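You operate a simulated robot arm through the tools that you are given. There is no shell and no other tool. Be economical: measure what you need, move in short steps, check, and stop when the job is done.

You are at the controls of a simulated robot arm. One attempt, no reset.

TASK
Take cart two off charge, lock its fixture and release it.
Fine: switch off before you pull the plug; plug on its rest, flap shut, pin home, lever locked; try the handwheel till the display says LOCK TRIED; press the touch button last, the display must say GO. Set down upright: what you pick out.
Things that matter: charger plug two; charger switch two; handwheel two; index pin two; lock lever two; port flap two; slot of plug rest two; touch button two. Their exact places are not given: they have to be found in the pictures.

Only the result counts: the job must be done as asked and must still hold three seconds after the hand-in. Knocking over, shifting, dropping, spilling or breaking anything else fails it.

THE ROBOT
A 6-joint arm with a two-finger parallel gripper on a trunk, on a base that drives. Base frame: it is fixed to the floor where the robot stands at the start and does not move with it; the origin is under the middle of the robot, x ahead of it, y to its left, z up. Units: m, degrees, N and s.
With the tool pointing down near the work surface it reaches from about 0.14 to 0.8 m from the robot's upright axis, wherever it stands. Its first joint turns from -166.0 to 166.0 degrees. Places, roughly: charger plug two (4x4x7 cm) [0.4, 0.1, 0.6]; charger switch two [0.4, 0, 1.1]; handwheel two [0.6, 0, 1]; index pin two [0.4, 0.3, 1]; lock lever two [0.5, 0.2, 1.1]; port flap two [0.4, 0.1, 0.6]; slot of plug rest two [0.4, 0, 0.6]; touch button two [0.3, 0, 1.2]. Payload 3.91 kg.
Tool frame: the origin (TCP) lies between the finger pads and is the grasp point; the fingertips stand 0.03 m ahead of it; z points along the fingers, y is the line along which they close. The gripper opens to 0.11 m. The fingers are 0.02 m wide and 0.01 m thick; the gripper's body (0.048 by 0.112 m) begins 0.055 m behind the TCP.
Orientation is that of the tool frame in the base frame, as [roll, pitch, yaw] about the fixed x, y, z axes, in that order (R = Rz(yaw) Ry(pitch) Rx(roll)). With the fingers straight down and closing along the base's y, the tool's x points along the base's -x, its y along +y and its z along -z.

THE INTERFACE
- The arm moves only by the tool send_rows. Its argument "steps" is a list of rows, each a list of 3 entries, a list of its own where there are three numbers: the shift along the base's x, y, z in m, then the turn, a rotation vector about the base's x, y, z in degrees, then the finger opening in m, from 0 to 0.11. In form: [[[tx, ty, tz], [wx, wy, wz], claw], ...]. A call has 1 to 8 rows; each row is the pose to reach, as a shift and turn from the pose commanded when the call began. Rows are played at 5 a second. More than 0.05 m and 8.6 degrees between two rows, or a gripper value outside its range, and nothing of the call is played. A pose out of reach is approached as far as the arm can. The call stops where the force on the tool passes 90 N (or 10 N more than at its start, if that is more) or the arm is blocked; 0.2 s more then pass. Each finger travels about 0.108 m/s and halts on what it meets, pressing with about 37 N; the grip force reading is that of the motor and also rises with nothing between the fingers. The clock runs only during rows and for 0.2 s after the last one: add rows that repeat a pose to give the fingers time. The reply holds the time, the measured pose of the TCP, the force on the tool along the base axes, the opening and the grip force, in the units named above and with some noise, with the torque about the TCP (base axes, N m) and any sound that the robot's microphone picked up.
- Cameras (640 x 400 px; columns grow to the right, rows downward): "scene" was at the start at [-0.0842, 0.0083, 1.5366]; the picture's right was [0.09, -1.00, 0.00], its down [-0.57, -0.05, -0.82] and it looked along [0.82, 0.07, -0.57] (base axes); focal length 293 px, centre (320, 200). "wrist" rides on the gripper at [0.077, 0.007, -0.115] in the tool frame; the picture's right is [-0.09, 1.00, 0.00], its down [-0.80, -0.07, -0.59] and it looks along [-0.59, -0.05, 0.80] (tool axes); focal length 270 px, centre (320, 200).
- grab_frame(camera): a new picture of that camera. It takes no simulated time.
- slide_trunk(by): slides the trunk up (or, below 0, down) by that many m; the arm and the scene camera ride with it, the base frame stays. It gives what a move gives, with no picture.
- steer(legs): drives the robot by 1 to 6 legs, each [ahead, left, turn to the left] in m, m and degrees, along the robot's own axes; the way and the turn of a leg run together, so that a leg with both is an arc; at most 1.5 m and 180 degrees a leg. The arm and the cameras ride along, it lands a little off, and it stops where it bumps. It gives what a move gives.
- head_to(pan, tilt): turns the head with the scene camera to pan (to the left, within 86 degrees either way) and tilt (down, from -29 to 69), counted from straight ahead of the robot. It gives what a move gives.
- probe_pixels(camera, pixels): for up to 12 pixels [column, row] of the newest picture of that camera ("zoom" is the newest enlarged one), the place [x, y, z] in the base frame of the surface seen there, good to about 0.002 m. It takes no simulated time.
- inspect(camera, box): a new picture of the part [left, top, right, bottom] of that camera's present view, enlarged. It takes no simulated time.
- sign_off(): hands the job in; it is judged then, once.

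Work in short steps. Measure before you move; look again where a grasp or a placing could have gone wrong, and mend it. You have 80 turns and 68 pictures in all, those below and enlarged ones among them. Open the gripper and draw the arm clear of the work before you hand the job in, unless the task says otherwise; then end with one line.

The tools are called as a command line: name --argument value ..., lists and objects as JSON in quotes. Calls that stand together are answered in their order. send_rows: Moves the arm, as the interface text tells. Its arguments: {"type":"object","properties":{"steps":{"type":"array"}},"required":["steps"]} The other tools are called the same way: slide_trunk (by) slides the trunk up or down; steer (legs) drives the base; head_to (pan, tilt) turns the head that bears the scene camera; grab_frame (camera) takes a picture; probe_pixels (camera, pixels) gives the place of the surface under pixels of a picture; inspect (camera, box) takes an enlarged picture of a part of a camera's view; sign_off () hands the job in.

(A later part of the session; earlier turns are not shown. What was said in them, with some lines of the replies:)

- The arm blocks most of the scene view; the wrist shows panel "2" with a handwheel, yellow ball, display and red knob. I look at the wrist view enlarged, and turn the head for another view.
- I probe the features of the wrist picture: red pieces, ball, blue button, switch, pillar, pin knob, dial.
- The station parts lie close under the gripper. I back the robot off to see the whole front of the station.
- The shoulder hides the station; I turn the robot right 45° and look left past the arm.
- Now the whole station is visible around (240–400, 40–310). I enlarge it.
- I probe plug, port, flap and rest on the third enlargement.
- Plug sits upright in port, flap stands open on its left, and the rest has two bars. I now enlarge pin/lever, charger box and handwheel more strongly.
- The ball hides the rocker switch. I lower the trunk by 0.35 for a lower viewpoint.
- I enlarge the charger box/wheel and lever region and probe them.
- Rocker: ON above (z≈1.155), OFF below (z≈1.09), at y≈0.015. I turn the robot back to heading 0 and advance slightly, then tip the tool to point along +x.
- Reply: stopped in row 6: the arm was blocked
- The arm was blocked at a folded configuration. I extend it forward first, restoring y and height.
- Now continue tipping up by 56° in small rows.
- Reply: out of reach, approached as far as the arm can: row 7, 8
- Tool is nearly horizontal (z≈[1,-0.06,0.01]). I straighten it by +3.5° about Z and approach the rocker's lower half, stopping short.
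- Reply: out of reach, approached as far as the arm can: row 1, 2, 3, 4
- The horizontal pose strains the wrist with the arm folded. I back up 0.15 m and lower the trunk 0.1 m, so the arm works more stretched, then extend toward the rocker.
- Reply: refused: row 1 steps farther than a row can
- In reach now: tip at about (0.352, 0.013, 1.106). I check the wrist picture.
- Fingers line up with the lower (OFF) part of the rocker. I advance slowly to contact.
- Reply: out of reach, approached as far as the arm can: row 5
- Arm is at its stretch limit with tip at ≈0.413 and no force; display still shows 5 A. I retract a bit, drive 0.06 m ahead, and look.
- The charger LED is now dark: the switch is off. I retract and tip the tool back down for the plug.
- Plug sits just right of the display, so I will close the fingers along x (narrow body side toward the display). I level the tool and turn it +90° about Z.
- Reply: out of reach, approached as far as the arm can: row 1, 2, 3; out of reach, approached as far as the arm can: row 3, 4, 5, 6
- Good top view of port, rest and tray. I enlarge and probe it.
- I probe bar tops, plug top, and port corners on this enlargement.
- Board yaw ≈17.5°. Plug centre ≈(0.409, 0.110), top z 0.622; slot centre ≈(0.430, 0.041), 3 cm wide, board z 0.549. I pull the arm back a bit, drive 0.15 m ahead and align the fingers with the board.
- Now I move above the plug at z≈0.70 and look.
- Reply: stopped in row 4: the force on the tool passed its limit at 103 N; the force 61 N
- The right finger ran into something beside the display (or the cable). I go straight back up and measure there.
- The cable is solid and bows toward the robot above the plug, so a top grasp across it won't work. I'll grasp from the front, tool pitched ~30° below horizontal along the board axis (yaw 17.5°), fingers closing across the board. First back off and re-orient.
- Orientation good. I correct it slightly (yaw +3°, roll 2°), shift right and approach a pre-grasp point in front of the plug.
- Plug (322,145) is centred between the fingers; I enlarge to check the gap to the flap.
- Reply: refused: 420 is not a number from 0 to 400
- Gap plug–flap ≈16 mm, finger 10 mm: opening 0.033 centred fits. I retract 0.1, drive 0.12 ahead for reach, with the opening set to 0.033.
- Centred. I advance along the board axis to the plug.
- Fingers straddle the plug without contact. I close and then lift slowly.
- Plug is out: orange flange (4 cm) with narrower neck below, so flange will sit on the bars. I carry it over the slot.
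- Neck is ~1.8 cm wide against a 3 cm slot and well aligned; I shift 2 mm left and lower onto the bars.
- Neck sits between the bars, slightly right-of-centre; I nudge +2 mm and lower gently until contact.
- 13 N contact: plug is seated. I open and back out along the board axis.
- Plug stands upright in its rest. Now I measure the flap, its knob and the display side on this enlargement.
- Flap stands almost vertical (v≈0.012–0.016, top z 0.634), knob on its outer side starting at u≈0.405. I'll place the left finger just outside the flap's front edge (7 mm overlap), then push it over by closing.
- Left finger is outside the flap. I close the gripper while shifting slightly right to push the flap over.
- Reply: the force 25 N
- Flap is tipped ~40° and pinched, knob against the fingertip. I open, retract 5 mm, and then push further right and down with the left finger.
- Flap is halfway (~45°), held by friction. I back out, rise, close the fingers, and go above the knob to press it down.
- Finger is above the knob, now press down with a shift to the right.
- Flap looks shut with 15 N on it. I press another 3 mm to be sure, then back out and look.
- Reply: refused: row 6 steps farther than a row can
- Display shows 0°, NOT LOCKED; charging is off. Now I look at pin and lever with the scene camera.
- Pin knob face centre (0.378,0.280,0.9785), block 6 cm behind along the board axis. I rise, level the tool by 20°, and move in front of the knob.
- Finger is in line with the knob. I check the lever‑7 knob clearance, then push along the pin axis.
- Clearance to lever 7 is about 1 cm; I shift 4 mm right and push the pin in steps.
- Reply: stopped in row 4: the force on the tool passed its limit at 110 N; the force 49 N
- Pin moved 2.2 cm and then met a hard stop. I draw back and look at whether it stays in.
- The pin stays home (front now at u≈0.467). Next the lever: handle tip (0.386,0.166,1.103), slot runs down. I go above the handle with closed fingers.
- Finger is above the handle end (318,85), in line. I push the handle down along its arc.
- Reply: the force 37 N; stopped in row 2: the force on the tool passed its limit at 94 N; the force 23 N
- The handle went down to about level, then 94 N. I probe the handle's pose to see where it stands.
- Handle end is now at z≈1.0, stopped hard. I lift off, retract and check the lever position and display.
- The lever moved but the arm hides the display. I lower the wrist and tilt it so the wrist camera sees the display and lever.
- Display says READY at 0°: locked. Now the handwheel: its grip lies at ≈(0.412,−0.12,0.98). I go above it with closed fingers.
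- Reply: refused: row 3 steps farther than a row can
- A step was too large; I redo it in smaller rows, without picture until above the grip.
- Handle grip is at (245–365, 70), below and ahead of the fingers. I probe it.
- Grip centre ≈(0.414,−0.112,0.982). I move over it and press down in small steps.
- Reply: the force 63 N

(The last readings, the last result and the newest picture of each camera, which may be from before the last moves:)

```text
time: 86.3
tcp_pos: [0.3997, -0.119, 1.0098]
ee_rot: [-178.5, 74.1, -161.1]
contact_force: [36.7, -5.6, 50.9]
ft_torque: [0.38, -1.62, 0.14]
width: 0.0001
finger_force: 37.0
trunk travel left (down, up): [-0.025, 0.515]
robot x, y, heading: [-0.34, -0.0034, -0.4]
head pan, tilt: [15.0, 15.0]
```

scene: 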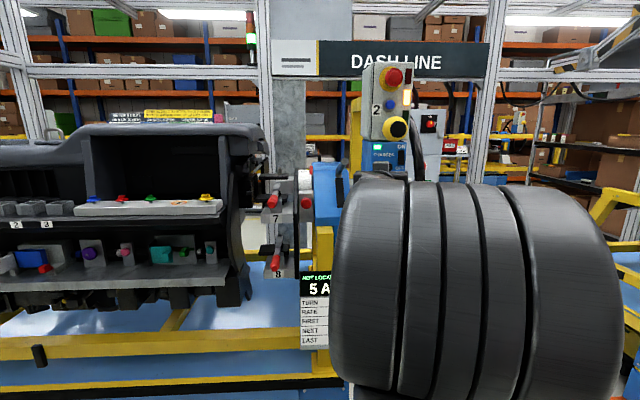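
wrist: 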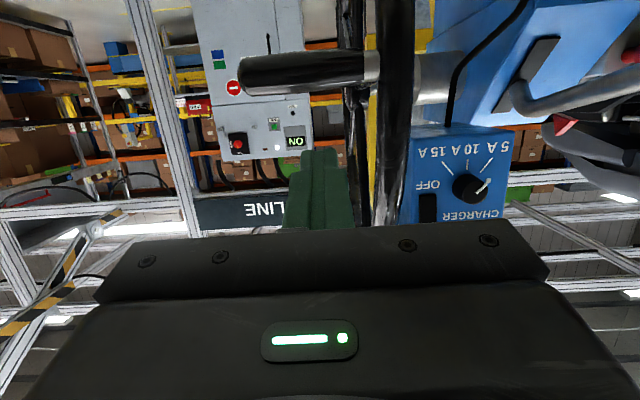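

50 N is on the wheel without motion. I check the display with the scene camera.

head_to --pan 18 --tilt 35

grab_frame --camera "scene"

```text
time: 87.2
tcp_pos: [0.399, -0.1185, 1.0078]
ee_rot: [-178.3, 74.0, -161.1]
contact_force: [37.6, -2.8, 53.7]
ft_torque: [0.39, -1.74, -0.02]
width: 0.0001
finger_force: 36.9
trunk travel left (down, up): [-0.025, 0.515]
robot x, y, heading: [-0.3385, -0.0024, -0.3]
head pan, tilt: [18.0, 35.0]
```

```text
10 pictures are left
```

scene: 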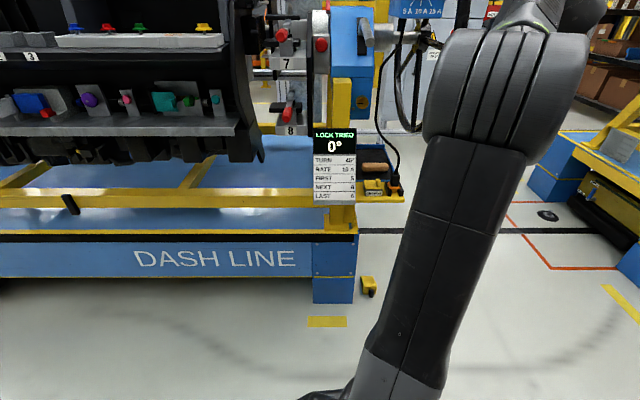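

Display reads LOCK TRIED. I release the wheel and check plug, flap and lever in enlargements.

send_rows --steps '[[[0, 0, 0.02], [0, 0, 0], 0.0], [[0, 0, 0.05], [0, 0, 0], 0.0], [[-0.04, 0, 0.07], [0, 0, 0], 0.0], [[-0.08, 0, 0.1], [0, 0, 0], 0.0], [[-0.12, 0, 0.125], [0, 0, 0], 0.0], [[-0.16, 0.0, 0.14], [0, 0, 0], 0.0], [[-0.16, 0.03, 0.15], [0, 0, 0], 0.0]]'

inspect --camera "scene" --box '[300, 120, 428, 200]'

inspect --camera "scene" --box '[300, 0, 428, 80]'

```text
time: 88.8
tcp_pos: [0.2379, -0.0888, 1.1528]
ee_rot: [180.0, 73.0, -162.3]
contact_force: [0.2, -1.0, -0.7]
ft_torque: [0.0, 0.03, 0.04]
width: 0.0
finger_force: 36.8
trunk travel left (down, up): [-0.025, 0.515]
robot x, y, heading: [-0.3425, -0.0006, -0.4]
head pan, tilt: [18.0, 35.0]
```

```text
5.00 times, centred on (364, 160) of scene
```

zoom: 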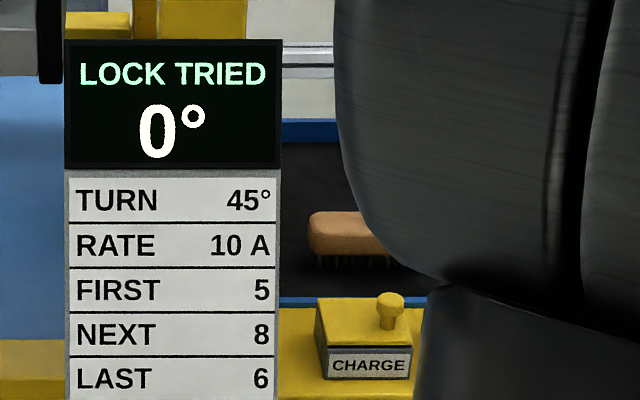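

```text
5.00 times, centred on (364, 40) of scene
```

zoom: 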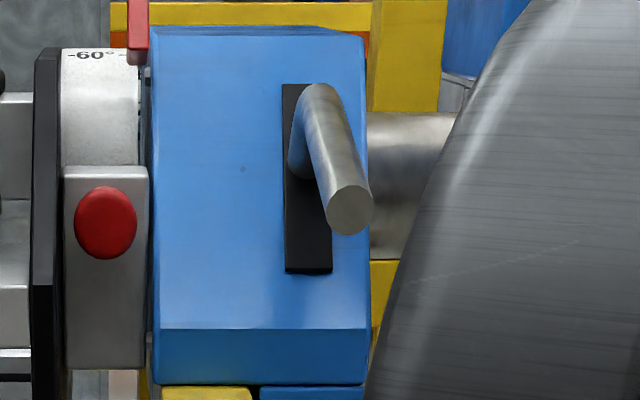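

Flap is shut, lock stays tried. Finally the touch button: black face centre ≈(0.318,0.035,1.208). I line up in front of it.

send_rows --steps '[[[-0.02, 0.03, 0.02], [0, 0, 0], 0.0], [[-0.02, 0.065, 0.04], [0, 0, 0], 0.0], [[-0.01, 0.09, 0.057], [0, 0, 0], 0.0], [[0.0, 0.1017, 0.057], [0, 0, 0], 0.0], [[0.0, 0.1017, 0.057], [0, 0, 0], 0.0]]'

grab_frame --camera "wrist"

```text
time: 90.0
tcp_pos: [0.2377, 0.0134, 1.2097]
ee_rot: [-180.0, 73.1, -162.4]
contact_force: [-0.4, -0.7, 0.8]
ft_torque: [0.01, -0.04, 0.01]
width: 0.0
finger_force: 37.1
trunk travel left (down, up): [-0.025, 0.515]
robot x, y, heading: [-0.3376, -0.0007, -0.3]
head pan, tilt: [18.0, 35.0]
```

```text
7 pictures are left
```

wrist: 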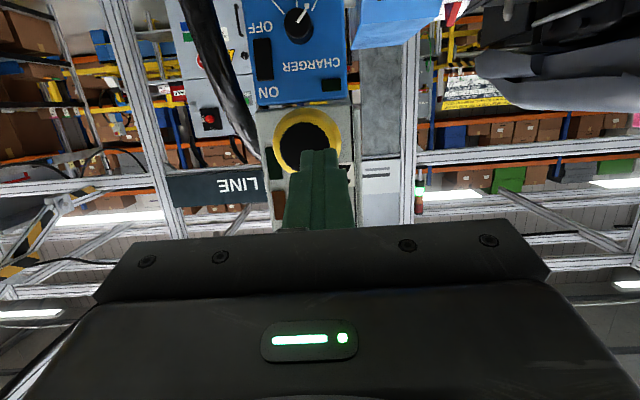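

I probe the black face and the yellow rim.

probe_pixels --camera "wrist" --pixels '[[303, 135], [290, 140], [318, 135], [303, 118], [277, 140], [337, 135], [303, 112], [320, 160]]'

```text
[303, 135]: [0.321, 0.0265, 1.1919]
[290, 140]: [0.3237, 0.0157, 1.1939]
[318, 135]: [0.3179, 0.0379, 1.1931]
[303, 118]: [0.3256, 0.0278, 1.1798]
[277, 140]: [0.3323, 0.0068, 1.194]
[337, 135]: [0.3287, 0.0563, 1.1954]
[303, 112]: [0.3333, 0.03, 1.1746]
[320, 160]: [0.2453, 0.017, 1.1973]
```

Face centre ≈(0.318,0.031,1.20). I advance to a light press.

send_rows --steps '[[[0.0209, 0.0003, -0.006], [0, 0, 0], 0.0], [[0.0399, 0.0063, -0.006], [0, 0, 0], 0.0], [[0.0475, 0.0087, -0.006], [0, 0, 0], 0.0], [[0.0514, 0.0099, -0.006], [0, 0, 0], 0.0], [[0.0552, 0.0112, -0.006], [0, 0, 0], 0.0]]'

inspect --camera "scene" --box '[300, 120, 364, 160]'

```text
time: 91.2
tcp_pos: [0.2938, 0.0249, 1.2031]
ee_rot: [-179.8, 73.2, -162.2]
contact_force: [-2.6, -0.5, 0.6]
ft_torque: [0.02, 0.03, -0.01]
width: 0.0
finger_force: 37.1
trunk travel left (down, up): [-0.025, 0.515]
robot x, y, heading: [-0.3405, 0.0005, -0.2]
head pan, tilt: [18.0, 35.0]
heard: click
```

```text
10.00 times, centred on (332, 140) of scene
```

zoom: 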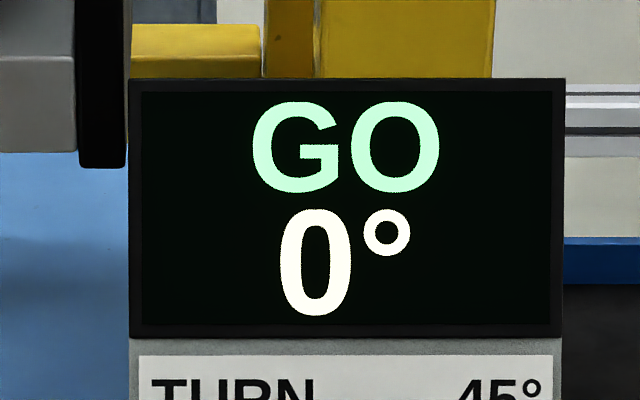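

A click and GO. I withdraw, open the gripper, and check the plug and display a last time.

send_rows --steps '[[[-0.04, -0.012, 0], [0, 0, 0], 0.0], [[-0.08, -0.025, 0], [0, 0, 0], 0.02], [[-0.11, -0.06, 0.0], [0, 0, 0], 0.05], [[-0.12, -0.1, 0.0], [0, 0, 0], 0.08], [[-0.12, -0.14, 0.0], [0, 0, 0], 0.1], [[-0.12, -0.17, 0.0], [0, 0, 0], 0.1], [[-0.12, -0.17, 0.0], [0, 0, 0], 0.1]]'

steer --legs '[[-0.25, 0, 0], [0, 0, -30]]'

head_to --pan 42 --tilt 25

grab_frame --camera "scene"

```text
time: 92.8
tcp_pos: [0.1732, -0.1449, 1.2023]
ee_rot: [-179.8, 73.1, -162.3]
contact_force: [0.9, 0.4, 0.8]
ft_torque: [0.01, 0.03, 0.01]
width: 0.1001
finger_force: 0.0
trunk travel left (down, up): [-0.025, 0.515]
robot x, y, heading: [-0.3422, -0.0032, -0.3]
head pan, tilt: [18.0, 35.0]
```

```text
time: 96.0
tcp_pos: [-0.2103, -0.3732, 1.2032]
ee_rot: [-179.9, 73.1, 168.8]
contact_force: [-0.2, -1.7, -0.2]
ft_torque: [-0.03, -0.05, 0.0]
width: 0.1002
finger_force: 0.1
trunk travel left (down, up): [-0.025, 0.515]
robot x, y, heading: [-0.5898, -0.005, -29.4]
head pan, tilt: [18.0, 35.0]
```

```text
time: 96.9
tcp_pos: [-0.2096, -0.3729, 1.202]
ee_rot: [-179.8, 73.1, 168.9]
contact_force: [0.7, -0.4, 0.5]
ft_torque: [0.04, -0.03, 0.01]
width: 0.0997
finger_force: 0.0
trunk travel left (down, up): [-0.025, 0.515]
robot x, y, heading: [-0.5877, -0.0017, -28.9]
head pan, tilt: [42.0, 25.0]
```

```text
5 pictures are left
```

scene: 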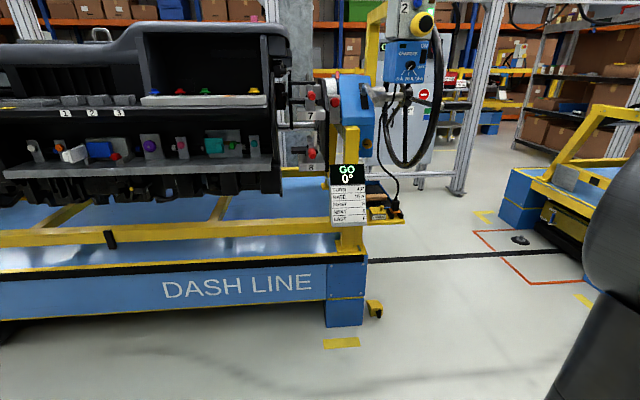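

inspect --camera "scene" --box '[325, 160, 421, 230]'

```text
5.71 times, centred on (373, 195) of scene
```

zoom: 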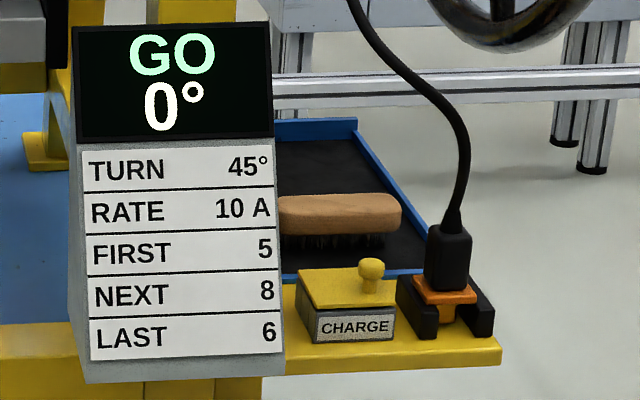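

The plug is upright on its rest, the flap is shut and the display shows GO. The gripper is open and the arm is clear, so I hand in.

sign_off

```text
The job is handed in.
```

Cart two is off charge, locked and released: charger switched off before the plug was pulled, plug upright on its rest, flap shut, pin home, lever locked, wheel tried (LOCK TRIED), touch button pressed last, display showing GO, and the job is handed in.
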